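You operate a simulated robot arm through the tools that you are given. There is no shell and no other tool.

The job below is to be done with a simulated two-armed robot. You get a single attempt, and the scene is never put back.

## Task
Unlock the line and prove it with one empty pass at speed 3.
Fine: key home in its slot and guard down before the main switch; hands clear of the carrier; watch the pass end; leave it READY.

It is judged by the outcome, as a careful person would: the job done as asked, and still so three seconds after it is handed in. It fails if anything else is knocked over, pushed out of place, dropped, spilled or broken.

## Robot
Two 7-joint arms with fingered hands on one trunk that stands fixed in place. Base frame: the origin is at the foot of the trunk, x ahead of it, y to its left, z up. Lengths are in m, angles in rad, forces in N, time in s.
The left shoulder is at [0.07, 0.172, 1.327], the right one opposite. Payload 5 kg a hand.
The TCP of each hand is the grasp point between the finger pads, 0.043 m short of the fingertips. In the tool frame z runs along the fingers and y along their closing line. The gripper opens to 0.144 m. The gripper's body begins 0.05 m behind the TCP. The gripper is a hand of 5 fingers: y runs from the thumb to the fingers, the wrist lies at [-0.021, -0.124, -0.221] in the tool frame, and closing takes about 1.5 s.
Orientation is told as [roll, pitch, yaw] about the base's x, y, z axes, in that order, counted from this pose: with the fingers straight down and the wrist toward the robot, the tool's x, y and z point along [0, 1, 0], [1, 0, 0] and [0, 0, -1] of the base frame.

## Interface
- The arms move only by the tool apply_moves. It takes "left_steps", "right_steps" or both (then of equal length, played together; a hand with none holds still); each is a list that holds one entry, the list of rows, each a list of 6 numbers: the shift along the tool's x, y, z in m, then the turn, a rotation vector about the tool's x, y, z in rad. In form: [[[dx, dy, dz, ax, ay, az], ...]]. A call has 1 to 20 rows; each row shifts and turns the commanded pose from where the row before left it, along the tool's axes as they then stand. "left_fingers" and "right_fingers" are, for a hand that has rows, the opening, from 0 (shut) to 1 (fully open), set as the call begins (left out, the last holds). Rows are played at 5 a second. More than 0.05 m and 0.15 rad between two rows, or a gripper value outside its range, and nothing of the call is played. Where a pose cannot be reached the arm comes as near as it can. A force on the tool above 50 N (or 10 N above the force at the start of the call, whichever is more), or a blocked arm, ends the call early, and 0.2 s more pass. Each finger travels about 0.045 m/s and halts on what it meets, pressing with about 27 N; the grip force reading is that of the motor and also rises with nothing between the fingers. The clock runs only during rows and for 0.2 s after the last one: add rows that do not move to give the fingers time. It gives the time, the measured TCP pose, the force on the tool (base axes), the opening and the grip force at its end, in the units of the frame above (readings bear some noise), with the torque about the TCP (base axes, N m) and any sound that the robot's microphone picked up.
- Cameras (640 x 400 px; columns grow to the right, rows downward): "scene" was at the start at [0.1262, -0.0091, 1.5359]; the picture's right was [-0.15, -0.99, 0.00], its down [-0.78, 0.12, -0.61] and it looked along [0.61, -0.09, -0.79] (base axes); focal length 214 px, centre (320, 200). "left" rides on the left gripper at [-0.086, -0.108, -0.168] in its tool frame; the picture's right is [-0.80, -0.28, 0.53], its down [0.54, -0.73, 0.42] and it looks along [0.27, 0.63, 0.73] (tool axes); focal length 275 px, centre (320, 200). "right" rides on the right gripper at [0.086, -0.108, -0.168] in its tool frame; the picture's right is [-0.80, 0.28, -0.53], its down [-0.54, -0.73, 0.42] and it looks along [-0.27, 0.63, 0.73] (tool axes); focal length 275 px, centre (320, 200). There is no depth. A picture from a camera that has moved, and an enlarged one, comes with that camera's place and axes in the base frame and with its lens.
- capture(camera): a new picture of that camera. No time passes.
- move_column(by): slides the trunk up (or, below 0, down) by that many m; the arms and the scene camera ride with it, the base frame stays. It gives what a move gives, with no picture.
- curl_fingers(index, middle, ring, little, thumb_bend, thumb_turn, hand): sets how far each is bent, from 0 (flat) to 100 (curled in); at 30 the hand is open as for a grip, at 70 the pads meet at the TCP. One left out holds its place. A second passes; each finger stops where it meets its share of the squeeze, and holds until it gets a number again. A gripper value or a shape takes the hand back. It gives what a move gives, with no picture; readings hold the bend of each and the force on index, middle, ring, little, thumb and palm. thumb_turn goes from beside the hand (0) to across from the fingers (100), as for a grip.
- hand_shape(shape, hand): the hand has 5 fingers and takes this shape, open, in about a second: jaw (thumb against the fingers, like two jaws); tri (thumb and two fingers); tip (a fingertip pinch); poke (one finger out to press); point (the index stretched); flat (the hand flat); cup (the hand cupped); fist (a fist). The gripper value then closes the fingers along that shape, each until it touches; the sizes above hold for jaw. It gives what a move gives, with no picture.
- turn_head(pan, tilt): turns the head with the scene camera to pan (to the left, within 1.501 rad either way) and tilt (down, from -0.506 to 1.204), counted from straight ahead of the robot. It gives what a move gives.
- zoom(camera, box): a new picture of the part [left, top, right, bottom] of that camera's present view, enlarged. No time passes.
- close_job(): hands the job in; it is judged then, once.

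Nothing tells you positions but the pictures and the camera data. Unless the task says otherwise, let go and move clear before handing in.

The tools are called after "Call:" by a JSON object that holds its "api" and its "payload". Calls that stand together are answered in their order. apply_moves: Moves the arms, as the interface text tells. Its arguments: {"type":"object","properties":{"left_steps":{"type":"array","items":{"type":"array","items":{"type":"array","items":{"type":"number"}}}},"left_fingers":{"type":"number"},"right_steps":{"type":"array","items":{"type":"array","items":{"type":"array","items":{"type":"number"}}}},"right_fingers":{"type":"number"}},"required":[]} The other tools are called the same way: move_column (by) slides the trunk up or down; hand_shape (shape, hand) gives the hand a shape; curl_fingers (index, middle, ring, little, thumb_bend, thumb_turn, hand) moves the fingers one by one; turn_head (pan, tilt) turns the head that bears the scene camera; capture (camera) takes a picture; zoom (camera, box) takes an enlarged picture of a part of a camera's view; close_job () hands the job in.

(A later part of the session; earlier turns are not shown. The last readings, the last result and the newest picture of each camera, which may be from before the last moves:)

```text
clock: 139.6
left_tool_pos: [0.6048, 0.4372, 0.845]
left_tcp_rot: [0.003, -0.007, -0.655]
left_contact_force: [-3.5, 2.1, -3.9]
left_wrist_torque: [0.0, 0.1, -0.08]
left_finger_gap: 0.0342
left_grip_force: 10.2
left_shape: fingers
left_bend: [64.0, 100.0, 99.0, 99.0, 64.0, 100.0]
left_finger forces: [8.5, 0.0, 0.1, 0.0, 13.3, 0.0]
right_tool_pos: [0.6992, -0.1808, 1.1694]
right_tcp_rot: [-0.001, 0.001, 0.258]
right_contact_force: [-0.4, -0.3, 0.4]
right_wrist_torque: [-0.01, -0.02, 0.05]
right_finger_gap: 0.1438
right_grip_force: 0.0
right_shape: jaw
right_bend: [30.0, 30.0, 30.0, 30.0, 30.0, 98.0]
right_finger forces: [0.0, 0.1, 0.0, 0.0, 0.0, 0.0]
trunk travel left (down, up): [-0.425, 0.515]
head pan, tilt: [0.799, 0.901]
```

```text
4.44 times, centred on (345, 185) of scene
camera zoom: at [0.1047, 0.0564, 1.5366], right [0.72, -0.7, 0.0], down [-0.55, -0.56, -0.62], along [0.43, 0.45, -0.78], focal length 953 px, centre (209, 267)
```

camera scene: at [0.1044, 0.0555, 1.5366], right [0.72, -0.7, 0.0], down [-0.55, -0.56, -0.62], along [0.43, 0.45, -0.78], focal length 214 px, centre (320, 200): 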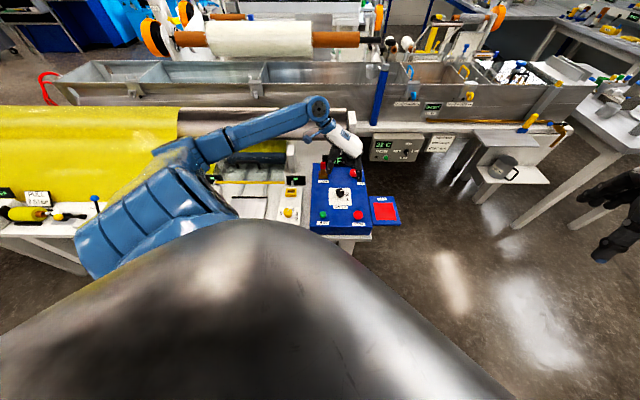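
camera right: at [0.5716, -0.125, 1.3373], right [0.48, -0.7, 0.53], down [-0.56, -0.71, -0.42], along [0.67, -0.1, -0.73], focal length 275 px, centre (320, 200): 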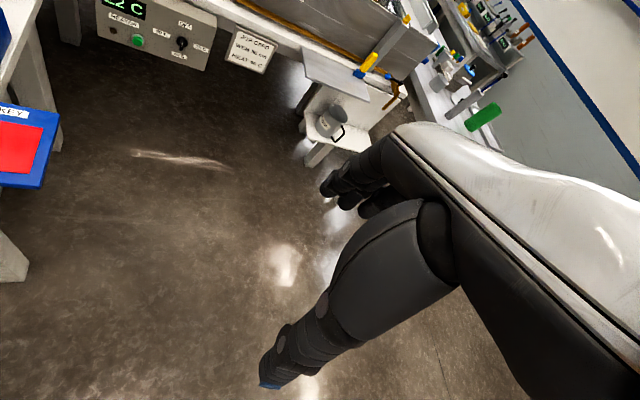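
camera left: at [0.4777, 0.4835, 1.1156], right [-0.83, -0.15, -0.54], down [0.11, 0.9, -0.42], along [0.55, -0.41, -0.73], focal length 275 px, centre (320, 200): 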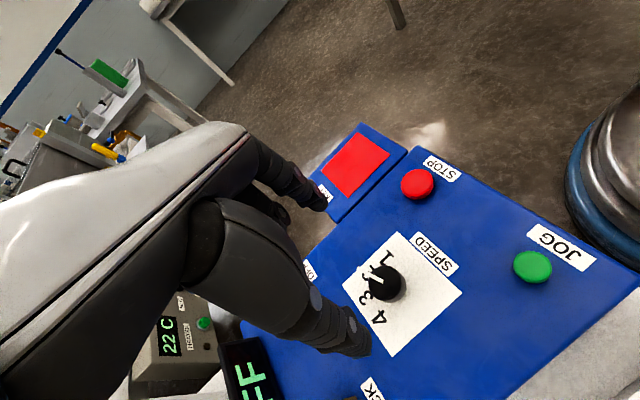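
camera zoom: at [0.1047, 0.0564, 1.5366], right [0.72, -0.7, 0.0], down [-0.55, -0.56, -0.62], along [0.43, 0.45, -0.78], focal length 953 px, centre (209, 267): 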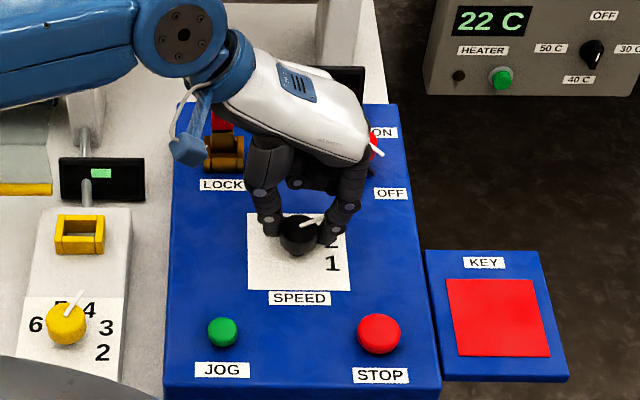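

The knob slipped in the fingers; the pointer hasn't moved. I'll open, turn the wrist back and squeeze harder before turning.

Call:
{"api": "curl_fingers", "payload": {"hand": "left", "index": 52, "thumb_bend": 52}}

Call:
{"api": "apply_moves", "payload": {"left_steps": [[[-0.0006, 0.0014, 0, 0, 0, 0.13], [-0.0006, 0.0014, 0, 0, 0, 0.13], [-0.0006, 0.0014, 0, 0, 0, 0.13], [0, 0, 0, 0, 0, 0.1], [0, 0, 0, 0, 0, 0]]]}}

Call:
{"api": "curl_fingers", "payload": {"hand": "left", "index": 95, "thumb_bend": 95}}

Call:
{"api": "zoom", "payload": {"camera": "left", "box": [270, 180, 430, 340]}}

Call:
{"api": "zoom", "payload": {"camera": "scene", "box": [305, 140, 385, 230]}}

```text
clock: 140.6
left_tool_pos: [0.6047, 0.4378, 0.8453]
left_tcp_rot: [0.005, -0.005, -0.658]
left_contact_force: [0.5, -0.5, -0.5]
left_wrist_torque: [0.01, 0.01, 0.03]
left_finger_gap: 0.0707
left_grip_force: 0.1
left_shape: fingers
left_bend: [52.0, 100.0, 99.0, 99.0, 52.0, 100.0]
left_finger forces: [0.0, 0.0, 0.0, 0.0, 0.1, 0.1]
right_tool_pos: [0.6983, -0.1816, 1.1696]
right_tcp_rot: [0.0, 0.001, 0.258]
right_contact_force: [0.4, 0.3, 0.5]
right_wrist_torque: [0.02, 0.02, 0.05]
right_finger_gap: 0.144
right_grip_force: 0.0
right_shape: jaw
right_bend: [30.0, 30.0, 30.0, 30.0, 30.0, 98.0]
right_finger forces: [0.1, 0.0, 0.1, 0.0, 0.1, 0.0]
trunk travel left (down, up): [-0.425, 0.515]
head pan, tilt: [0.799, 0.901]
```

```text
clock: 141.8
left_tool_pos: [0.6039, 0.4336, 0.8454]
left_tcp_rot: [0.006, -0.002, -1.151]
left_contact_force: [0.1, -0.6, -0.5]
left_wrist_torque: [-0.01, 0.0, 0.02]
left_finger_gap: 0.0707
left_grip_force: 0.0
left_shape: fingers
left_bend: [52.0, 100.0, 99.0, 99.0, 52.0, 100.0]
left_finger forces: [0.1, 0.0, 0.0, 0.1, 0.0, 0.1]
right_tool_pos: [0.6961, -0.1816, 1.1701]
right_tcp_rot: [0.0, 0.001, 0.259]
right_contact_force: [0.1, -0.5, -0.2]
right_wrist_torque: [0.02, 0.02, 0.01]
right_finger_gap: 0.1439
right_grip_force: 0.0
right_shape: jaw
right_bend: [30.0, 30.0, 30.0, 30.0, 30.0, 98.0]
right_finger forces: [0.1, 0.1, 0.0, 0.0, 0.0, 0.0]
trunk travel left (down, up): [-0.425, 0.515]
head pan, tilt: [0.799, 0.901]
```

```text
clock: 142.8
left_tool_pos: [0.6059, 0.4334, 0.844]
left_tcp_rot: [0.002, -0.003, -1.149]
left_contact_force: [-2.0, 11.8, -9.6]
left_wrist_torque: [0.16, -0.02, -0.14]
left_finger_gap: 0.035
left_grip_force: 16.0
left_shape: fingers
left_bend: [59.0, 100.0, 99.0, 99.0, 64.0, 100.0]
left_finger forces: [11.3, 0.1, 0.0, 0.0, 20.8, 0.0]
right_tool_pos: [0.6994, -0.1776, 1.1701]
right_tcp_rot: [-0.002, 0.002, 0.259]
right_contact_force: [-0.1, 0.0, -0.8]
right_wrist_torque: [-0.06, -0.03, 0.0]
right_finger_gap: 0.1441
right_grip_force: 0.1
right_shape: jaw
right_bend: [30.0, 30.0, 30.0, 30.0, 30.0, 98.0]
right_finger forces: [0.1, 0.2, 0.0, 0.1, 0.0, 0.0]
trunk travel left (down, up): [-0.425, 0.515]
head pan, tilt: [0.799, 0.901]
```

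```text
2.50 times, centred on (350, 260) of left
camera zoom: at [0.4809, 0.4982, 1.011], right [-0.84, -0.07, -0.54], down [0.2, 0.88, -0.42], along [0.5, -0.46, -0.73], focal length 688 px, centre (245, 50)
```

zoom: 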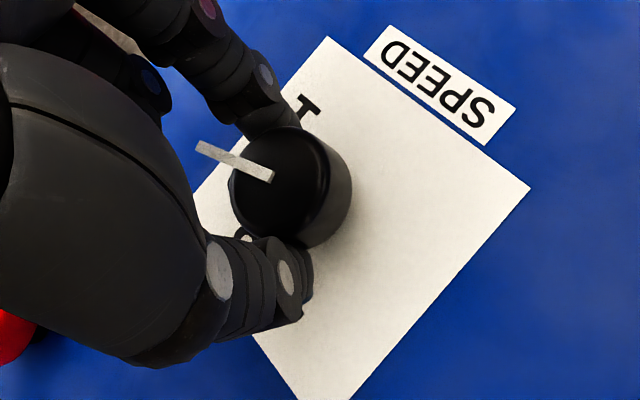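

```text
4.44 times, centred on (345, 185) of scene
camera zoom: at [0.1051, 0.0582, 1.5363], right [0.72, -0.7, 0.0], down [-0.55, -0.56, -0.62], along [0.43, 0.44, -0.78], focal length 953 px, centre (209, 267)
```

zoom: 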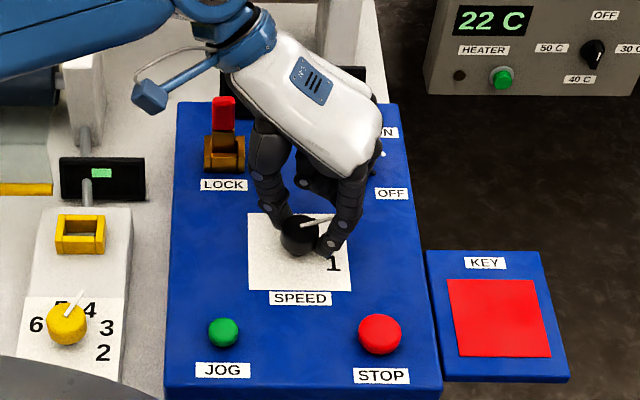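

Call:
{"api": "apply_moves", "payload": {"left_steps": [[[0.0006, -0.0014, 0, 0, 0, -0.1], [0.0006, -0.0014, 0, 0, 0, -0.1], [0.0006, -0.0014, 0, 0, 0, -0.1], [0.0006, -0.0014, 0, 0, 0, -0.1], [0, 0, 0, 0, 0, 0]]]}}

Call:
{"api": "zoom", "payload": {"camera": "left", "box": [270, 180, 430, 340]}}

Call:
{"api": "zoom", "payload": {"camera": "scene", "box": [305, 140, 385, 230]}}

```text
clock: 143.9
left_tool_pos: [0.6047, 0.4404, 0.8443]
left_tcp_rot: [0.002, -0.005, -0.747]
left_contact_force: [-1.8, 8.9, -10.1]
left_wrist_torque: [0.18, 0.0, -0.1]
left_finger_gap: 0.0319
left_grip_force: 12.8
left_shape: fingers
left_bend: [59.0, 100.0, 99.0, 99.0, 65.0, 100.0]
left_finger forces: [8.5, 0.0, 0.1, 0.0, 17.8, 0.1]
right_tool_pos: [0.6977, -0.1796, 1.1702]
right_tcp_rot: [0.0, 0.002, 0.258]
right_contact_force: [-0.3, -0.2, -0.9]
right_wrist_torque: [0.01, 0.01, 0.03]
right_finger_gap: 0.1441
right_grip_force: 0.1
right_shape: jaw
right_bend: [30.0, 30.0, 30.0, 30.0, 30.0, 98.0]
right_finger forces: [0.0, 0.1, 0.0, 0.1, 0.0, 0.0]
trunk travel left (down, up): [-0.425, 0.515]
head pan, tilt: [0.799, 0.901]
```

```text
2.50 times, centred on (350, 260) of left
camera zoom: at [0.465, 0.4506, 1.0117], right [-0.75, -0.39, -0.54], down [-0.16, 0.89, -0.43], along [0.65, -0.23, -0.73], focal length 688 px, centre (245, 50)
```

zoom: 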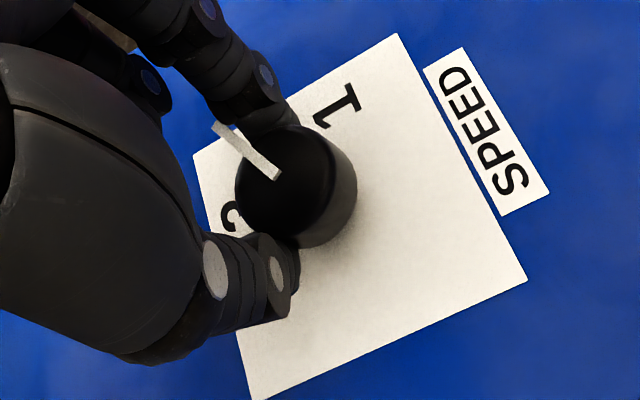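

```text
4.44 times, centred on (345, 185) of scene
camera zoom: at [0.1056, 0.0574, 1.5365], right [0.72, -0.7, 0.0], down [-0.55, -0.56, -0.62], along [0.43, 0.44, -0.78], focal length 953 px, centre (209, 267)
```

zoom: 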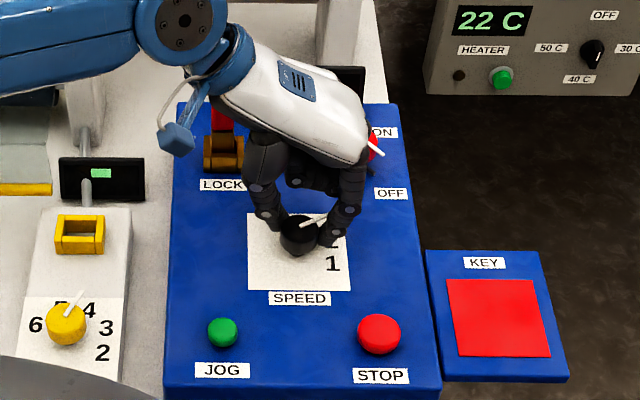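

The knob moved about 10° this time. I'll keep turning from here and see how far it follows.

Call:
{"api": "apply_moves", "payload": {"left_steps": [[[0.0005, -0.0014, 0, 0, 0, -0.12], [0.0005, -0.0014, 0, 0, 0, -0.12], [0.0005, -0.0014, 0, 0, 0, -0.12], [0.0005, -0.0014, 0, 0, 0, -0.12], [0.0005, -0.0014, 0, 0, 0, -0.12], [0, 0, 0, 0, 0, 0]]]}}

Call:
{"api": "zoom", "payload": {"camera": "left", "box": [270, 180, 430, 340]}}

Call:
{"api": "zoom", "payload": {"camera": "scene", "box": [305, 140, 385, 230]}}

```text
clock: 145.3
left_tool_pos: [0.599, 0.4447, 0.8436]
left_tcp_rot: [-0.001, -0.005, -0.147]
left_contact_force: [-7.3, 7.2, -8.6]
left_wrist_torque: [0.19, 0.09, -0.15]
left_finger_gap: 0.03
left_grip_force: 13.2
left_shape: fingers
left_bend: [71.0, 100.0, 99.0, 99.0, 66.0, 100.0]
left_finger forces: [8.3, 0.0, 0.0, 0.1, 17.4, 0.0]
right_tool_pos: [0.6973, -0.1808, 1.1707]
right_tcp_rot: [-0.001, 0.002, 0.258]
right_contact_force: [-0.4, 0.4, -0.2]
right_wrist_torque: [0.02, -0.01, 0.03]
right_finger_gap: 0.144
right_grip_force: 0.0
right_shape: jaw
right_bend: [30.0, 30.0, 30.0, 30.0, 30.0, 98.0]
right_finger forces: [0.0, 0.1, 0.0, 0.0, 0.1, 0.0]
trunk travel left (down, up): [-0.425, 0.515]
head pan, tilt: [0.799, 0.901]
```

```text
2.50 times, centred on (350, 260) of left
camera zoom: at [0.4779, 0.3759, 1.0119], right [-0.39, -0.75, -0.53], down [-0.64, 0.64, -0.43], along [0.66, 0.17, -0.73], focal length 688 px, centre (245, 50)
```

zoom: 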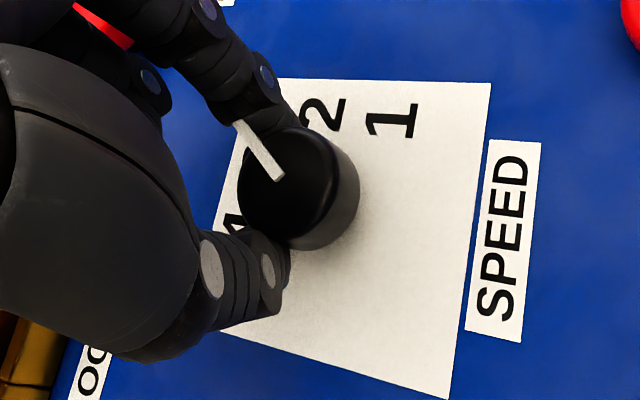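

```text
4.44 times, centred on (345, 185) of scene
camera zoom: at [0.1048, 0.0573, 1.5365], right [0.72, -0.7, 0.0], down [-0.55, -0.56, -0.62], along [0.43, 0.44, -0.78], focal length 953 px, centre (209, 267)
```

zoom: 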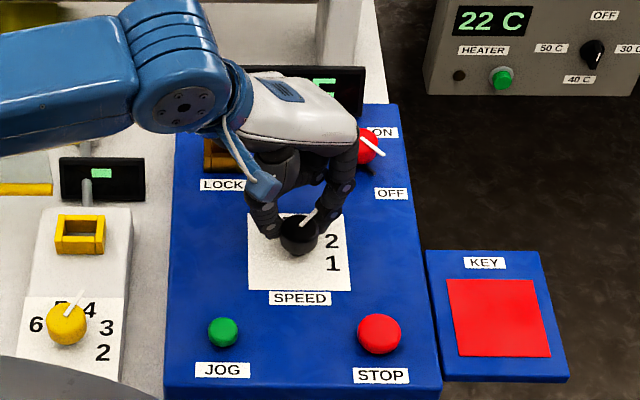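

The pointer is now about halfway between 2 and 3 (around +6°). I'll turn a bit more.

Call:
{"api": "apply_moves", "payload": {"left_steps": [[[0.0005, -0.0014, 0, 0, 0, -0.12], [0.0005, -0.0014, 0, 0, 0, -0.12], [0.0005, -0.0014, 0, 0, 0, -0.12], [0, 0, 0, 0, 0, 0]]]}}

Call:
{"api": "zoom", "payload": {"camera": "left", "box": [270, 180, 430, 340]}}

Call:
{"api": "zoom", "payload": {"camera": "scene", "box": [305, 140, 385, 230]}}

```text
clock: 146.3
left_tool_pos: [0.5953, 0.4472, 0.8445]
left_tcp_rot: [-0.003, -0.005, 0.214]
left_contact_force: [-3.1, 13.2, -12.2]
left_wrist_torque: [0.27, -0.14, -0.1]
left_finger_gap: 0.022
left_grip_force: 13.5
left_shape: fingers
left_bend: [71.0, 100.0, 99.0, 99.0, 69.0, 100.0]
left_finger forces: [6.8, 0.1, 0.0, 0.0, 19.6, 0.0]
right_tool_pos: [0.6979, -0.1791, 1.1691]
right_tcp_rot: [-0.003, 0.002, 0.258]
right_contact_force: [-0.4, -0.2, -1.0]
right_wrist_torque: [-0.01, -0.04, 0.0]
right_finger_gap: 0.1439
right_grip_force: 0.1
right_shape: jaw
right_bend: [30.0, 30.0, 30.0, 30.0, 30.0, 98.0]
right_finger forces: [0.0, 0.0, 0.0, 0.0, 0.0, 0.0]
trunk travel left (down, up): [-0.425, 0.515]
head pan, tilt: [0.799, 0.901]
```

```text
2.50 times, centred on (350, 260) of left
camera zoom: at [0.5066, 0.3407, 1.012], right [-0.11, -0.84, -0.53], down [-0.82, 0.37, -0.43], along [0.56, 0.39, -0.73], focal length 688 px, centre (245, 50)
```

zoom: 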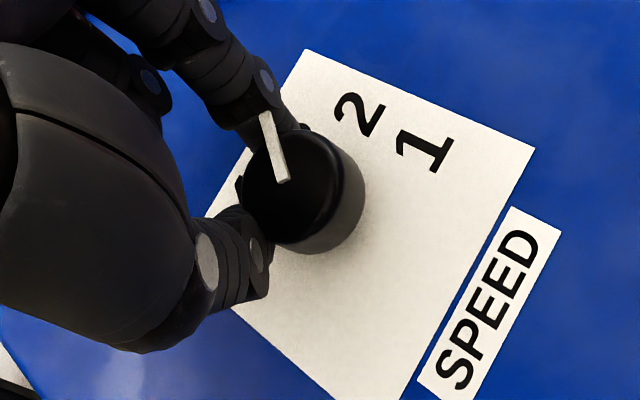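

```text
4.44 times, centred on (345, 185) of scene
camera zoom: at [0.1054, 0.0585, 1.5364], right [0.72, -0.7, 0.0], down [-0.55, -0.56, -0.62], along [0.43, 0.44, -0.78], focal length 953 px, centre (209, 267)
```

zoom: 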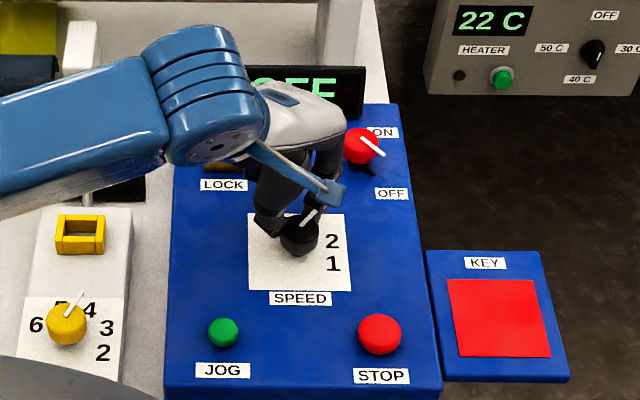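

Call:
{"api": "curl_fingers", "payload": {"hand": "left", "index": 52, "thumb_bend": 52}}

Call:
{"api": "apply_moves", "payload": {"left_steps": [[[-0.0036, 0, 0, 0, 0, 0], [-0.0006, 0.0014, 0, 0, 0, 0.12], [-0.0006, 0.0014, 0, 0, 0, 0.12], [-0.0006, 0.0014, 0, 0, 0, 0.12], [-0.0006, 0.0014, 0, 0, 0, 0.12], [-0.0006, 0.0014, 0, 0, 0, 0.12], [-0.0006, 0.0014, 0, 0, 0, 0.12], [0, 0, 0, 0, 0, 0]]]}}

Call:
{"api": "zoom", "payload": {"camera": "left", "box": [270, 180, 430, 340]}}

Call:
{"api": "zoom", "payload": {"camera": "scene", "box": [305, 140, 385, 230]}}

```text
clock: 147.3
left_tool_pos: [0.5952, 0.4466, 0.8462]
left_tcp_rot: [-0.001, -0.004, 0.214]
left_contact_force: [-0.2, -0.7, 0.8]
left_wrist_torque: [0.03, 0.01, -0.01]
left_finger_gap: 0.0706
left_grip_force: 0.0
left_shape: fingers
left_bend: [52.0, 100.0, 99.0, 99.0, 52.0, 100.0]
left_finger forces: [0.0, 0.0, 0.1, 0.0, 0.0, 0.1]
right_tool_pos: [0.6975, -0.1815, 1.1698]
right_tcp_rot: [0.001, 0.001, 0.258]
right_contact_force: [0.1, 0.2, -0.1]
right_wrist_torque: [-0.01, 0.0, 0.02]
right_finger_gap: 0.1439
right_grip_force: 0.0
right_shape: jaw
right_bend: [30.0, 30.0, 30.0, 30.0, 30.0, 98.0]
right_finger forces: [0.0, 0.2, 0.0, 0.0, 0.0, 0.0]
trunk travel left (down, up): [-0.425, 0.515]
head pan, tilt: [0.799, 0.901]
```

```text
clock: 149.2
left_tool_pos: [0.605, 0.4378, 0.8462]
left_tcp_rot: [0.003, -0.006, -0.506]
left_contact_force: [-0.7, -0.2, -0.1]
left_wrist_torque: [-0.01, -0.02, 0.01]
left_finger_gap: 0.0705
left_grip_force: 0.1
left_shape: fingers
left_bend: [52.0, 100.0, 99.0, 99.0, 52.0, 100.0]
left_finger forces: [0.0, 0.0, 0.0, 0.0, 0.0, 0.0]
right_tool_pos: [0.6975, -0.1808, 1.1697]
right_tcp_rot: [0.001, 0.0, 0.259]
right_contact_force: [0.2, 0.2, 0.2]
right_wrist_torque: [0.02, -0.01, 0.01]
right_finger_gap: 0.144
right_grip_force: 0.0
right_shape: jaw
right_bend: [30.0, 30.0, 30.0, 30.0, 30.0, 98.0]
right_finger forces: [0.0, 0.1, 0.0, 0.0, 0.0, 0.0]
trunk travel left (down, up): [-0.425, 0.515]
head pan, tilt: [0.799, 0.901]
```

```text
2.50 times, centred on (350, 260) of left
camera zoom: at [0.4661, 0.4159, 1.0127], right [-0.63, -0.56, -0.54], down [-0.37, 0.83, -0.43], along [0.68, -0.07, -0.73], focal length 688 px, centre (245, 50)
```

zoom: 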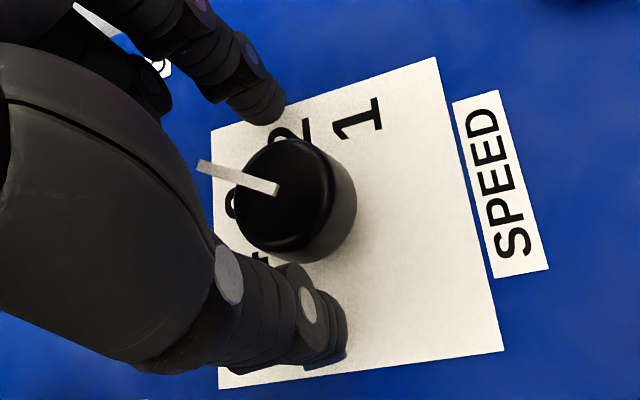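

```text
4.44 times, centred on (345, 185) of scene
camera zoom: at [0.1044, 0.0559, 1.5366], right [0.72, -0.7, 0.0], down [-0.55, -0.56, -0.62], along [0.43, 0.45, -0.78], focal length 953 px, centre (209, 267)
```

zoom: 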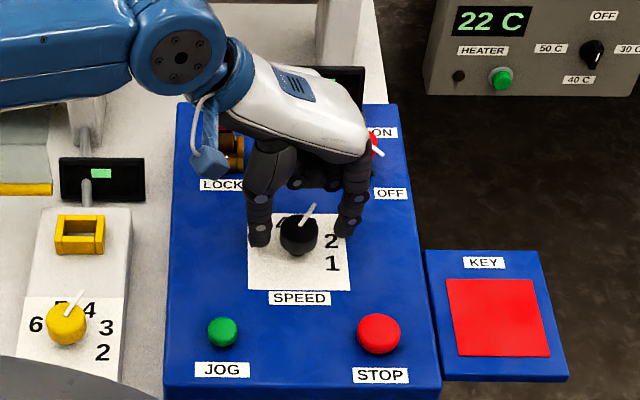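

After release the pointer seems to have snapped on to about 20°, i.e. at 3. I'll lift clear and verify.

Call:
{"api": "apply_moves", "payload": {"left_steps": [[[0, 0, -0.03, 0, 0, 0], [0, 0, -0.045, 0, 0, 0], [0, 0, -0.045, 0, 0, 0], [0, 0, 0, 0, 0, 0]]]}}

Call:
{"api": "zoom", "payload": {"camera": "left", "box": [310, 210, 450, 340]}}

Call:
{"api": "zoom", "payload": {"camera": "scene", "box": [325, 175, 365, 215]}}

```text
clock: 150.2
left_tool_pos: [0.602, 0.4385, 0.9656]
left_tcp_rot: [0.0, -0.005, -0.506]
left_contact_force: [-0.2, 0.3, 1.7]
left_wrist_torque: [-0.01, 0.0, 0.01]
left_finger_gap: 0.0706
left_grip_force: 0.2
left_shape: fingers
left_bend: [52.0, 100.0, 99.0, 99.0, 52.0, 100.0]
left_finger forces: [0.1, 0.0, 0.0, 0.0, 0.1, 0.1]
right_tool_pos: [0.6978, -0.1818, 1.1682]
right_tcp_rot: [0.0, 0.003, 0.258]
right_contact_force: [0.5, -0.2, 0.0]
right_wrist_torque: [-0.03, 0.0, 0.03]
right_finger_gap: 0.144
right_grip_force: 0.1
right_shape: jaw
right_bend: [30.0, 30.0, 30.0, 30.0, 30.0, 98.0]
right_finger forces: [0.1, 0.1, 0.0, 0.0, 0.1, 0.1]
trunk travel left (down, up): [-0.425, 0.515]
head pan, tilt: [0.799, 0.901]
```

```text
3.08 times, centred on (380, 275) of left
camera zoom: at [0.4647, 0.4164, 1.133], right [-0.63, -0.56, -0.54], down [-0.37, 0.83, -0.43], along [0.68, -0.07, -0.73], focal length 847 px, centre (135, -31)
```

zoom: 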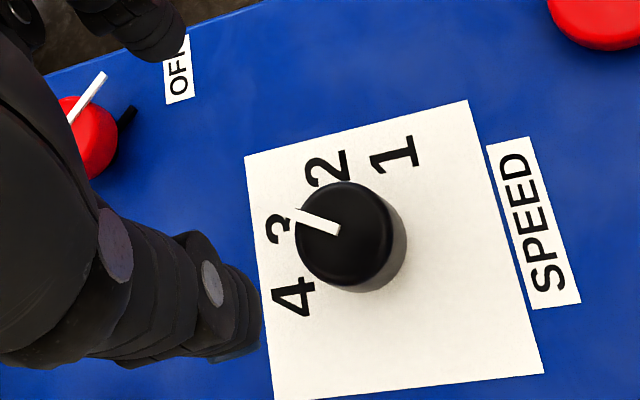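

```text
10.00 times, centred on (345, 195) of scene
camera zoom: at [0.105, 0.0563, 1.5365], right [0.72, -0.7, 0.0], down [-0.55, -0.56, -0.62], along [0.43, 0.45, -0.78], focal length 2145 px, centre (70, 250)
```

zoom: 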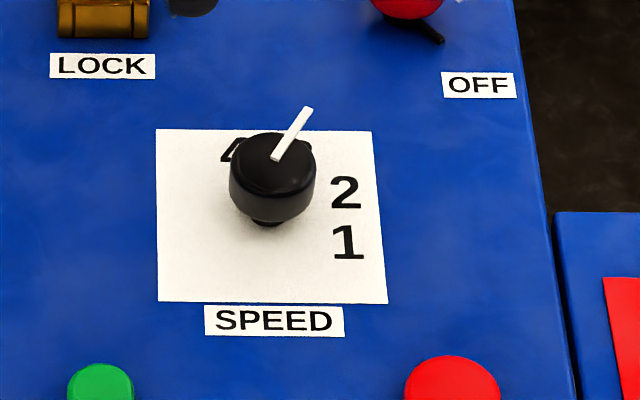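

The dial now points at 3. With the key home and the guard down, next is the main switch, so I'll move over it and look.

Call:
{"api": "apply_moves", "payload": {"left_steps": [[[0.0264, 0.0254, 0, 0, 0, 0], [0.0264, 0.0254, 0, 0, 0, 0], [0.0264, 0.0254, 0, 0, 0, 0], [0.0264, 0.0254, 0, 0, 0, 0], [0, 0, 0, 0, 0, -0.098], [0, 0, 0, 0, 0, -0.098], [0, 0, 0, 0, 0, 0]]]}}

Call:
{"api": "capture", "payload": {"camera": "left"}}

Call:
{"api": "zoom", "payload": {"camera": "left", "box": [310, 220, 450, 350]}}

Call:
{"api": "zoom", "payload": {"camera": "scene", "box": [300, 130, 400, 220]}}

Call:
{"api": "zoom", "payload": {"camera": "scene", "box": [335, 155, 375, 195]}}

```text
clock: 151.8
left_tool_pos: [0.7457, 0.4806, 0.9652]
left_tcp_rot: [0.0, -0.005, -0.311]
left_contact_force: [-0.2, 0.4, -0.2]
left_wrist_torque: [-0.04, 0.0, 0.01]
left_finger_gap: 0.0709
left_grip_force: 0.0
left_shape: fingers
left_bend: [52.0, 100.0, 99.0, 99.0, 52.0, 100.0]
left_finger forces: [0.0, 0.1, 0.0, 0.0, 0.0, 0.0]
right_tool_pos: [0.6981, -0.1817, 1.1703]
right_tcp_rot: [0.0, 0.002, 0.255]
right_contact_force: [0.1, 0.4, 0.1]
right_wrist_torque: [0.01, 0.07, 0.03]
right_finger_gap: 0.1438
right_grip_force: 0.1
right_shape: jaw
right_bend: [30.0, 30.0, 30.0, 30.0, 30.0, 98.0]
right_finger forces: [0.0, 0.0, 0.0, 0.1, 0.0, 0.0]
trunk travel left (down, up): [-0.425, 0.515]
head pan, tilt: [0.799, 0.901]
```

```text
taken
camera left: at [0.6142, 0.4328, 1.1333], right [-0.51, -0.67, -0.54], down [-0.52, 0.74, -0.43], along [0.68, 0.06, -0.73], focal length 275 px, centre (320, 200)
```

left: 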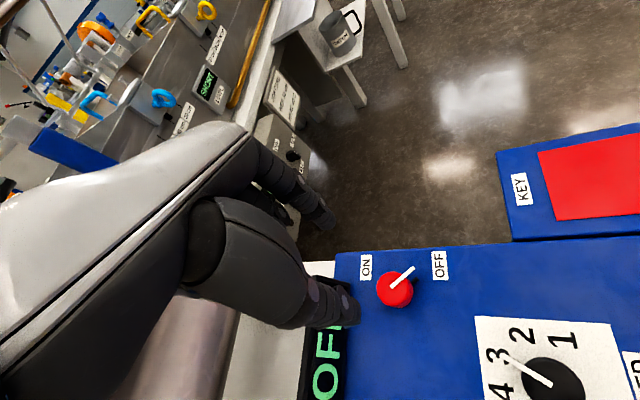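

```text
3.08 times, centred on (380, 285) of left
camera zoom: at [0.6142, 0.4328, 1.1333], right [-0.51, -0.67, -0.54], down [-0.52, 0.74, -0.43], along [0.68, 0.06, -0.73], focal length 847 px, centre (135, -62)
```

zoom: 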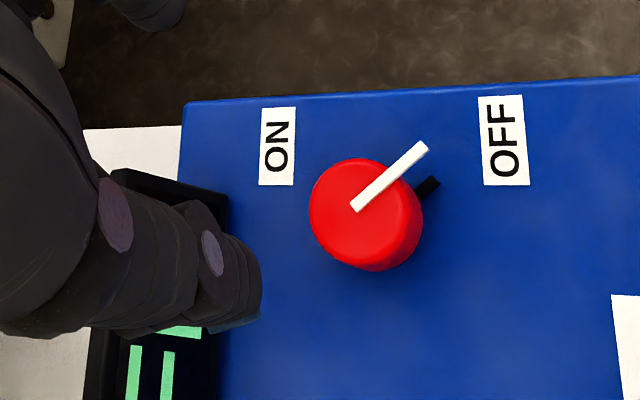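

```text
4.44 times, centred on (350, 175) of scene
camera zoom: at [0.1056, 0.056, 1.5365], right [0.72, -0.7, 0.0], down [-0.55, -0.56, -0.62], along [0.43, 0.45, -0.78], focal length 953 px, centre (187, 311)
```

zoom: 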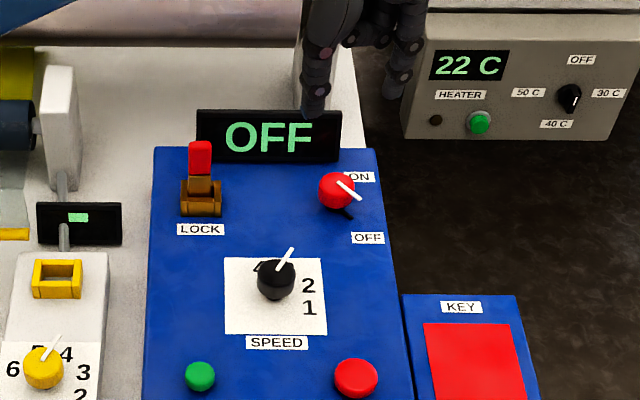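

```text
10.00 times, centred on (355, 175) of scene
camera zoom: at [0.1056, 0.056, 1.5365], right [0.72, -0.7, 0.0], down [-0.55, -0.56, -0.62], along [0.43, 0.45, -0.78], focal length 2145 px, centre (-30, 450)
```

zoom: 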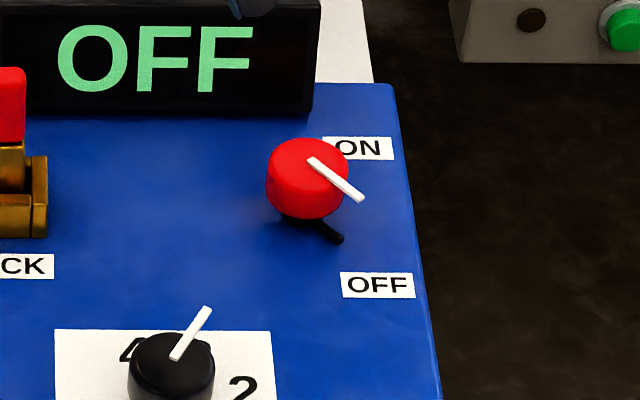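

I have the switch knob at about (0.731, 0.469) with its pointer at OFF. I'll lower around it.

Call:
{"api": "apply_moves", "payload": {"left_steps": [[[-0.0039, -0.0056, 0.04, 0, 0, 0], [0, 0, 0.04, 0, 0, 0], [0, 0, 0.039, 0, 0, 0], [0, 0, 0, 0, 0, 0]]]}}

Call:
{"api": "zoom", "payload": {"camera": "left", "box": [270, 180, 430, 340]}}

Call:
{"api": "zoom", "payload": {"camera": "scene", "box": [310, 130, 390, 210]}}

```text
clock: 152.8
left_tool_pos: [0.7363, 0.4781, 0.8466]
left_tcp_rot: [0.001, -0.005, -0.311]
left_contact_force: [0.0, -0.3, 0.7]
left_wrist_torque: [0.02, 0.01, -0.01]
left_finger_gap: 0.0706
left_grip_force: 0.1
left_shape: fingers
left_bend: [52.0, 100.0, 99.0, 99.0, 52.0, 100.0]
left_finger forces: [0.0, 0.1, 0.0, 0.0, 0.0, 0.0]
right_tool_pos: [0.6976, -0.1821, 1.1704]
right_tcp_rot: [-0.001, 0.001, 0.257]
right_contact_force: [0.2, -0.1, -0.1]
right_wrist_torque: [-0.01, -0.03, 0.0]
right_finger_gap: 0.144
right_grip_force: 0.0
right_shape: jaw
right_bend: [30.0, 30.0, 30.0, 30.0, 30.0, 98.0]
right_finger forces: [0.0, 0.0, 0.0, 0.1, 0.0, 0.1]
trunk travel left (down, up): [-0.425, 0.515]
head pan, tilt: [0.799, 0.901]
```

```text
2.50 times, centred on (350, 260) of left
camera zoom: at [0.6056, 0.4302, 1.0139], right [-0.51, -0.67, -0.54], down [-0.52, 0.74, -0.43], along [0.68, 0.06, -0.73], focal length 688 px, centre (245, 50)
```

zoom: 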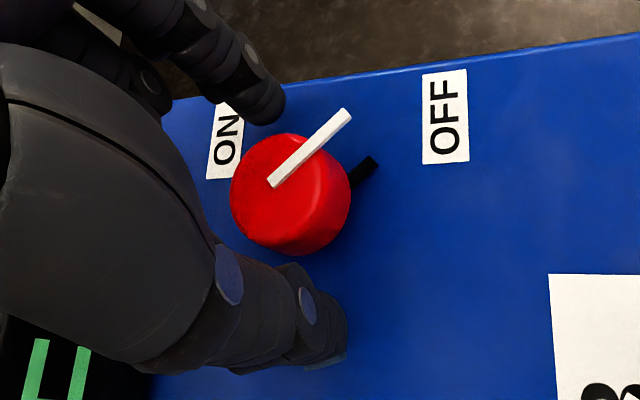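

```text
5.00 times, centred on (350, 170) of scene
camera zoom: at [0.1044, 0.0558, 1.5366], right [0.72, -0.7, 0.0], down [-0.55, -0.56, -0.62], along [0.43, 0.45, -0.78], focal length 1072 px, centre (170, 350)
```

zoom: 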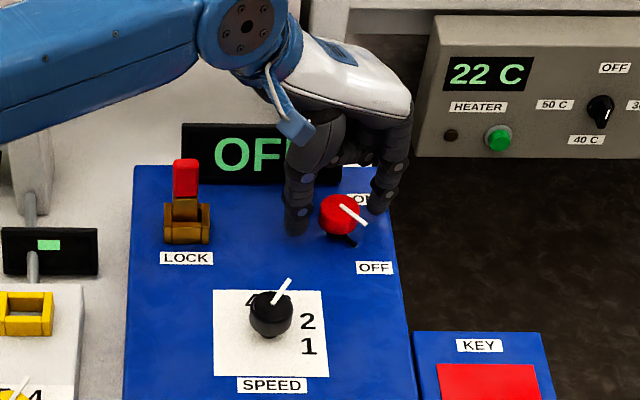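

Call:
{"api": "apply_moves", "payload": {"left_steps": [[[0, 0.006, 0, 0, 0, 0], [0, 0, 0, 0, 0, 0]]]}}

Call:
{"api": "curl_fingers", "payload": {"hand": "left", "index": 95, "thumb_bend": 95}}

Call:
{"api": "apply_moves", "payload": {"left_steps": [[[0.0006, -0.0014, 0, 0, 0, -0.12], [0.0006, -0.0014, 0, 0, 0, -0.12], [0.0006, -0.0014, 0, 0, 0, -0.12], [0.0006, -0.0014, 0, 0, 0, -0.12], [0, 0, 0, 0, 0, 0]]]}}

Call:
{"api": "zoom", "payload": {"camera": "left", "box": [270, 180, 430, 340]}}

Call:
{"api": "zoom", "payload": {"camera": "scene", "box": [310, 130, 390, 210]}}

```text
clock: 153.3
left_tool_pos: [0.7422, 0.4769, 0.8466]
left_tcp_rot: [0.0, -0.005, -0.312]
left_contact_force: [-1.0, 0.6, -0.8]
left_wrist_torque: [-0.02, 0.01, 0.01]
left_finger_gap: 0.0708
left_grip_force: 0.1
left_shape: fingers
left_bend: [52.0, 100.0, 99.0, 99.0, 52.0, 100.0]
left_finger forces: [0.0, 0.0, 0.1, 0.0, 0.0, 0.0]
right_tool_pos: [0.6971, -0.1815, 1.1698]
right_tcp_rot: [-0.001, -0.001, 0.257]
right_contact_force: [0.4, -1.1, 0.5]
right_wrist_torque: [-0.02, 0.02, 0.02]
right_finger_gap: 0.144
right_grip_force: 0.1
right_shape: jaw
right_bend: [30.0, 30.0, 30.0, 30.0, 30.0, 98.0]
right_finger forces: [0.0, 0.0, 0.1, 0.1, 0.0, 0.0]
trunk travel left (down, up): [-0.425, 0.515]
head pan, tilt: [0.799, 0.901]
```

```text
clock: 154.3
left_tool_pos: [0.7424, 0.4775, 0.845]
left_tcp_rot: [-0.003, -0.003, -0.312]
left_contact_force: [-9.4, 6.9, -13.2]
left_wrist_torque: [0.12, -0.02, 0.06]
left_finger_gap: 0.0367
left_grip_force: 16.8
left_shape: fingers
left_bend: [63.0, 100.0, 99.0, 99.0, 61.0, 100.0]
left_finger forces: [11.1, 0.0, 0.0, 0.0, 21.5, 0.0]
right_tool_pos: [0.6983, -0.1799, 1.1699]
right_tcp_rot: [0.0, 0.0, 0.258]
right_contact_force: [-0.2, 1.1, -0.5]
right_wrist_torque: [0.0, 0.0, -0.02]
right_finger_gap: 0.1441
right_grip_force: 0.0
right_shape: jaw
right_bend: [30.0, 30.0, 30.0, 30.0, 30.0, 98.0]
right_finger forces: [0.0, 0.1, 0.1, 0.0, 0.1, 0.0]
trunk travel left (down, up): [-0.425, 0.515]
head pan, tilt: [0.799, 0.901]
```

```text
clock: 155.6
left_tool_pos: [0.7385, 0.4811, 0.8458]
left_tcp_rot: [-0.004, -0.003, 0.169]
left_contact_force: [-7.9, 1.9, -16.3]
left_wrist_torque: [0.05, -0.02, -0.09]
left_finger_gap: 0.035
left_grip_force: 14.0
left_shape: fingers
left_bend: [64.0, 100.0, 99.0, 99.0, 62.0, 100.0]
left_finger forces: [9.2, 0.0, 0.0, 0.1, 19.4, 0.0]
right_tool_pos: [0.6974, -0.1801, 1.1694]
right_tcp_rot: [-0.003, 0.003, 0.259]
right_contact_force: [-0.5, 0.2, 0.7]
right_wrist_torque: [0.0, -0.01, 0.0]
right_finger_gap: 0.144
right_grip_force: 0.0
right_shape: jaw
right_bend: [30.0, 30.0, 30.0, 30.0, 30.0, 98.0]
right_finger forces: [0.1, 0.0, 0.1, 0.0, 0.0, 0.0]
trunk travel left (down, up): [-0.425, 0.515]
head pan, tilt: [0.799, 0.901]
```

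```text
2.50 times, centred on (350, 260) of left
camera zoom: at [0.6445, 0.3779, 1.0137], right [-0.14, -0.83, -0.53], down [-0.8, 0.41, -0.43], along [0.58, 0.37, -0.73], focal length 688 px, centre (245, 50)
```

zoom: 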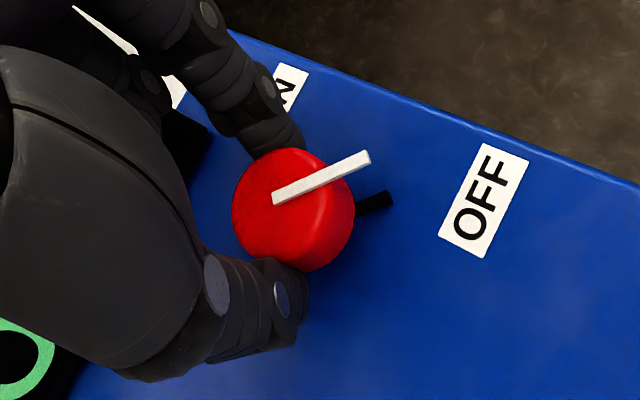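

```text
5.00 times, centred on (350, 170) of scene
camera zoom: at [0.1054, 0.0573, 1.5364], right [0.72, -0.7, 0.0], down [-0.55, -0.56, -0.62], along [0.43, 0.44, -0.78], focal length 1072 px, centre (170, 350)
```

zoom: 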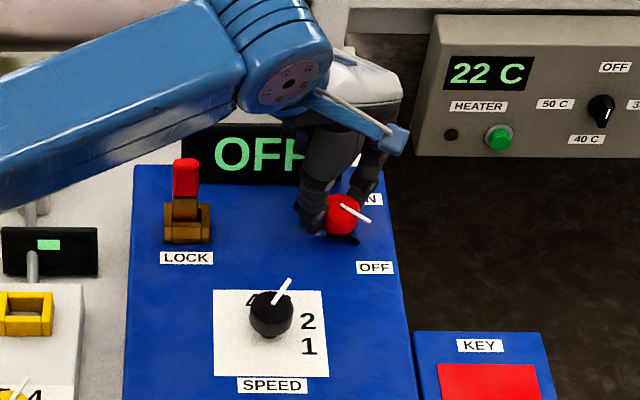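

Call:
{"api": "apply_moves", "payload": {"left_steps": [[[0.0006, -0.0014, 0, 0, 0, -0.12], [0.0006, -0.0014, 0, 0, 0, -0.12], [0.0006, -0.0014, 0, 0, 0, -0.12], [0.0006, -0.0014, 0, 0, 0, -0.12], [0.0006, -0.0014, 0, 0, 0, -0.12], [0, 0, 0, 0, 0, 0]]]}}

Call:
{"api": "zoom", "payload": {"camera": "left", "box": [270, 180, 430, 340]}}

Call:
{"api": "capture", "payload": {"camera": "scene"}}

Call:
{"api": "zoom", "payload": {"camera": "scene", "box": [310, 130, 390, 210]}}

```text
clock: 156.9
left_tool_pos: [0.7322, 0.4814, 0.8471]
left_tcp_rot: [-0.007, -0.001, 0.77]
left_contact_force: [-8.0, 3.9, -14.2]
left_wrist_torque: [0.22, 0.0, -0.1]
left_finger_gap: 0.0346
left_grip_force: 15.3
left_shape: fingers
left_bend: [63.0, 100.0, 99.0, 99.0, 63.0, 100.0]
left_finger forces: [11.6, 0.0, 0.1, 0.0, 19.1, 0.0]
right_tool_pos: [0.6986, -0.1808, 1.1701]
right_tcp_rot: [-0.003, 0.001, 0.259]
right_contact_force: [-0.5, 0.0, -0.3]
right_wrist_torque: [0.0, 0.0, 0.03]
right_finger_gap: 0.144
right_grip_force: 0.1
right_shape: jaw
right_bend: [30.0, 30.0, 30.0, 30.0, 30.0, 98.0]
right_finger forces: [0.0, 0.0, 0.1, 0.0, 0.0, 0.0]
trunk travel left (down, up): [-0.425, 0.515]
head pan, tilt: [0.799, 0.901]
```

```text
2.50 times, centred on (350, 260) of left
camera zoom: at [0.7117, 0.3442, 1.0144], right [0.35, -0.77, -0.53], down [-0.9, -0.12, -0.43], along [0.27, 0.63, -0.73], focal length 688 px, centre (245, 50)
```

zoom: 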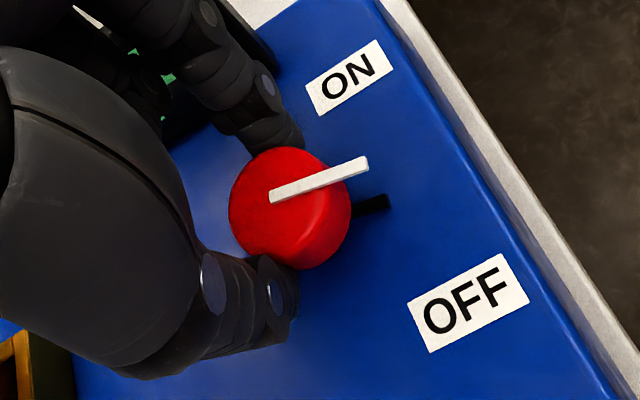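

```text
taken
camera scene: at [0.1051, 0.0575, 1.5365], right [0.72, -0.7, 0.0], down [-0.55, -0.56, -0.62], along [0.43, 0.44, -0.78], focal length 214 px, centre (320, 200)
```

scene: 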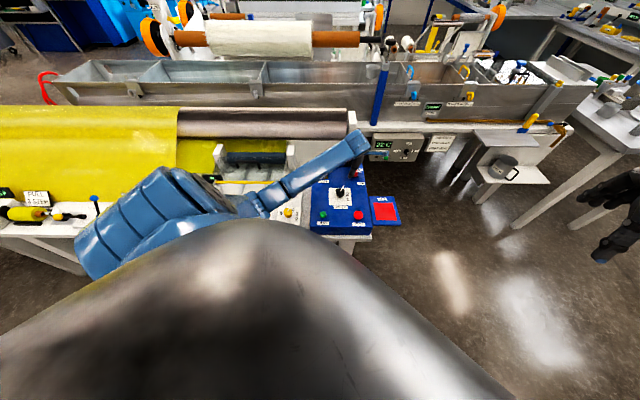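

```text
5.00 times, centred on (350, 170) of scene
camera zoom: at [0.1051, 0.0575, 1.5365], right [0.72, -0.7, 0.0], down [-0.55, -0.56, -0.62], along [0.43, 0.44, -0.78], focal length 1072 px, centre (170, 350)
```

zoom: 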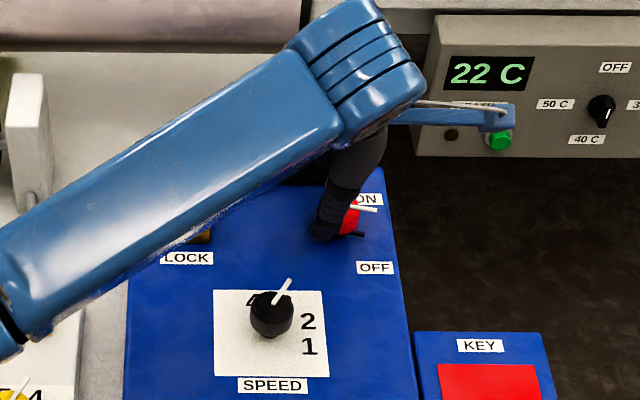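

The switch knob followed well this time, to about 40° from OFF. I'll carry on a little past the midpoint, watching for arm trouble.

Call:
{"api": "apply_moves", "payload": {"left_steps": [[[0.0006, -0.0014, 0, 0, 0, -0.12], [0.0006, -0.0014, 0, 0, 0, -0.12], [0, 0, 0, 0, 0, 0]]]}}

Call:
{"api": "zoom", "payload": {"camera": "left", "box": [270, 180, 430, 340]}}

Call:
{"api": "capture", "payload": {"camera": "scene"}}

```text
clock: 157.8
left_tool_pos: [0.728, 0.4792, 0.8462]
left_tcp_rot: [-0.006, -0.002, 1.01]
left_contact_force: [-9.5, 2.5, -12.5]
left_wrist_torque: [0.32, 0.07, -0.06]
left_finger_gap: 0.0349
left_grip_force: 15.6
left_shape: fingers
left_bend: [62.0, 100.0, 99.0, 99.0, 63.0, 100.0]
left_finger forces: [12.5, 0.0, 0.1, 0.1, 18.9, 0.0]
right_tool_pos: [0.6979, -0.1803, 1.1703]
right_tcp_rot: [0.0, 0.001, 0.258]
right_contact_force: [0.0, 0.5, -0.1]
right_wrist_torque: [0.01, -0.01, -0.01]
right_finger_gap: 0.1443
right_grip_force: 0.0
right_shape: jaw
right_bend: [30.0, 30.0, 30.0, 30.0, 30.0, 98.0]
right_finger forces: [0.1, 0.0, 0.0, 0.1, 0.0, 0.1]
trunk travel left (down, up): [-0.425, 0.515]
head pan, tilt: [0.799, 0.901]
```

```text
2.50 times, centred on (350, 260) of left
camera zoom: at [0.7419, 0.3425, 1.0147], right [0.53, -0.67, -0.53], down [-0.84, -0.33, -0.43], along [0.11, 0.67, -0.73], focal length 688 px, centre (245, 50)
```

zoom: 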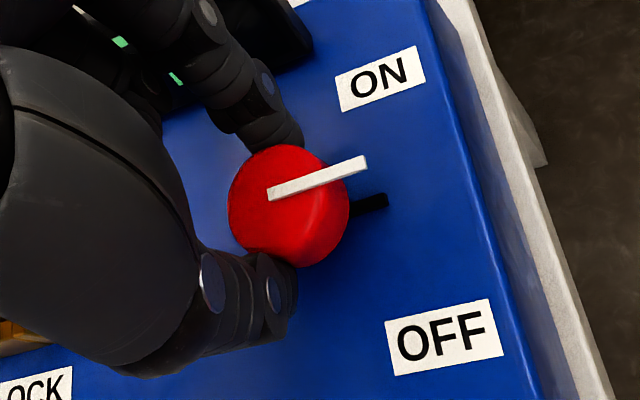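

```text
taken
camera scene: at [0.1048, 0.0573, 1.5365], right [0.72, -0.7, 0.0], down [-0.55, -0.56, -0.62], along [0.43, 0.44, -0.78], focal length 214 px, centre (320, 200)
```

scene: 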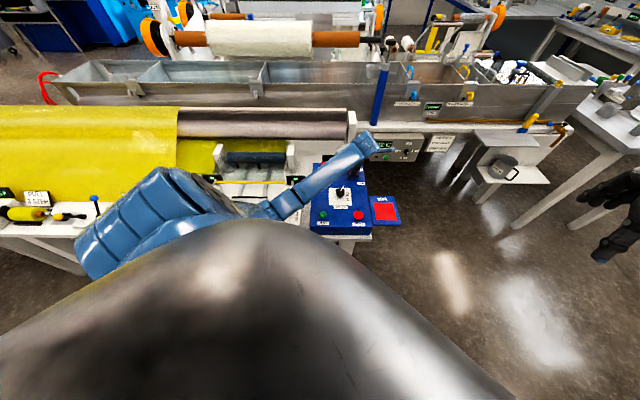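

Call:
{"api": "apply_moves", "payload": {"left_steps": [[[0.0005, -0.0012, 0, 0, 0, -0.1], [0.0005, -0.0012, 0, 0, 0, -0.1], [0, 0, 0, 0, 0, 0]]]}}

Call:
{"api": "zoom", "payload": {"camera": "left", "box": [270, 180, 430, 340]}}

Call:
{"api": "zoom", "payload": {"camera": "scene", "box": [240, 120, 400, 250]}}

```text
clock: 158.6
left_tool_pos: [0.7262, 0.4785, 0.8463]
left_tcp_rot: [-0.004, 0.0, 1.209]
left_contact_force: [-10.1, 1.6, -11.2]
left_wrist_torque: [0.26, 0.12, -0.09]
left_finger_gap: 0.0348
left_grip_force: 16.1
left_shape: fingers
left_bend: [62.0, 100.0, 99.0, 99.0, 64.0, 100.0]
left_finger forces: [13.2, 0.0, 0.0, 0.0, 19.0, 0.0]
right_tool_pos: [0.6981, -0.181, 1.1714]
right_tcp_rot: [0.0, 0.001, 0.259]
right_contact_force: [-0.4, -0.3, 0.1]
right_wrist_torque: [-0.02, -0.03, 0.02]
right_finger_gap: 0.1442
right_grip_force: 0.1
right_shape: jaw
right_bend: [30.0, 30.0, 30.0, 30.0, 30.0, 98.0]
right_finger forces: [0.0, 0.1, 0.0, 0.1, 0.0, 0.0]
trunk travel left (down, up): [-0.425, 0.515]
head pan, tilt: [0.799, 0.901]
```

```text
2.50 times, centred on (350, 260) of left
camera zoom: at [0.7668, 0.3465, 1.0147], right [0.65, -0.55, -0.53], down [-0.76, -0.49, -0.43], along [-0.03, 0.68, -0.73], focal length 688 px, centre (245, 50)
```

zoom: 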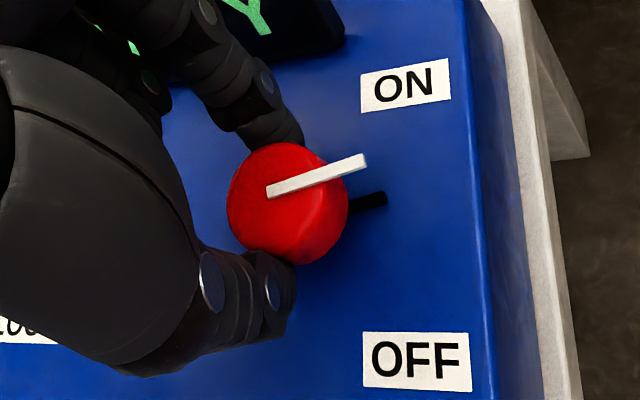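

```text
3.08 times, centred on (320, 185) of scene
camera zoom: at [0.1046, 0.0569, 1.5365], right [0.72, -0.7, 0.0], down [-0.55, -0.56, -0.62], along [0.43, 0.44, -0.78], focal length 660 px, centre (320, 246)
```

zoom: 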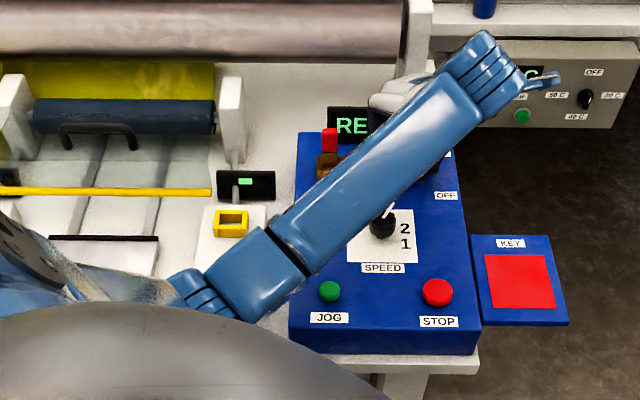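

The display has changed to READY. I'll turn a touch further past the midpoint, then let go.

Call:
{"api": "apply_moves", "payload": {"left_steps": [[[0.0005, -0.0012, 0, 0, 0, -0.1], [0, 0, 0, 0, 0, 0]]]}}

Call:
{"api": "curl_fingers", "payload": {"hand": "left", "index": 50, "thumb_bend": 50}}

Call:
{"api": "zoom", "payload": {"camera": "left", "box": [270, 180, 430, 340]}}

Call:
{"api": "zoom", "payload": {"camera": "scene", "box": [240, 120, 400, 250]}}

```text
clock: 159.2
left_tool_pos: [0.7259, 0.4764, 0.8453]
left_tcp_rot: [-0.005, -0.001, 1.31]
left_contact_force: [-9.1, 1.3, -7.9]
left_wrist_torque: [0.33, 0.12, -0.05]
left_finger_gap: 0.0347
left_grip_force: 16.3
left_shape: fingers
left_bend: [61.0, 100.0, 99.0, 99.0, 64.0, 100.0]
left_finger forces: [13.9, 0.0, 0.0, 0.1, 18.6, 0.0]
right_tool_pos: [0.6967, -0.181, 1.1714]
right_tcp_rot: [-0.002, -0.001, 0.257]
right_contact_force: [-0.7, -0.5, 0.2]
right_wrist_torque: [0.0, 0.03, 0.0]
right_finger_gap: 0.1442
right_grip_force: 0.0
right_shape: jaw
right_bend: [30.0, 30.0, 30.0, 30.0, 30.0, 98.0]
right_finger forces: [0.0, 0.0, 0.1, 0.1, 0.1, 0.0]
trunk travel left (down, up): [-0.425, 0.515]
head pan, tilt: [0.799, 0.901]
```

```text
clock: 160.2
left_tool_pos: [0.7261, 0.478, 0.8471]
left_tcp_rot: [-0.005, 0.0, 1.309]
left_contact_force: [-0.7, -0.1, 0.5]
left_wrist_torque: [0.01, -0.03, 0.0]
left_finger_gap: 0.0777
left_grip_force: 0.0
left_shape: fingers
left_bend: [50.0, 100.0, 99.0, 99.0, 50.0, 100.0]
left_finger forces: [0.0, 0.1, 0.0, 0.0, 0.0, 0.1]
right_tool_pos: [0.6976, -0.1825, 1.1689]
right_tcp_rot: [0.001, 0.003, 0.258]
right_contact_force: [0.6, 0.0, 0.3]
right_wrist_torque: [0.02, -0.03, -0.04]
right_finger_gap: 0.1441
right_grip_force: 0.0
right_shape: jaw
right_bend: [30.0, 30.0, 30.0, 30.0, 30.0, 98.0]
right_finger forces: [0.1, 0.0, 0.0, 0.0, 0.1, 0.0]
trunk travel left (down, up): [-0.425, 0.515]
head pan, tilt: [0.799, 0.901]
```

```text
2.50 times, centred on (350, 260) of left
camera zoom: at [0.779, 0.3496, 1.0149], right [0.7, -0.48, -0.53], down [-0.71, -0.56, -0.43], along [-0.09, 0.67, -0.73], focal length 688 px, centre (245, 50)
```

zoom: 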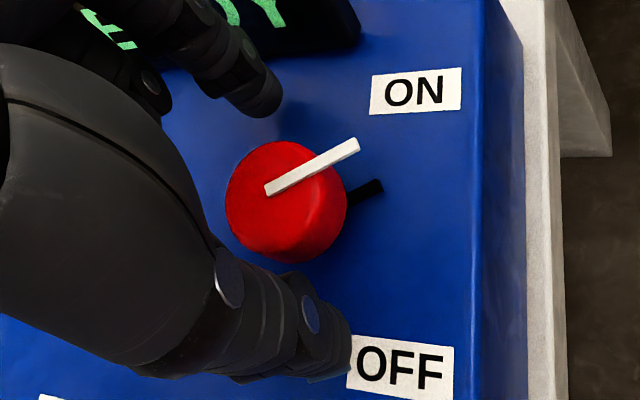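

```text
3.08 times, centred on (320, 185) of scene
camera zoom: at [0.1048, 0.0559, 1.5366], right [0.72, -0.7, 0.0], down [-0.55, -0.56, -0.62], along [0.43, 0.45, -0.78], focal length 660 px, centre (320, 246)
```

zoom: 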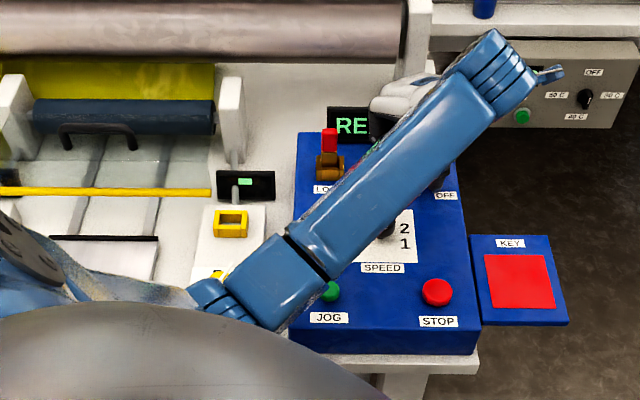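

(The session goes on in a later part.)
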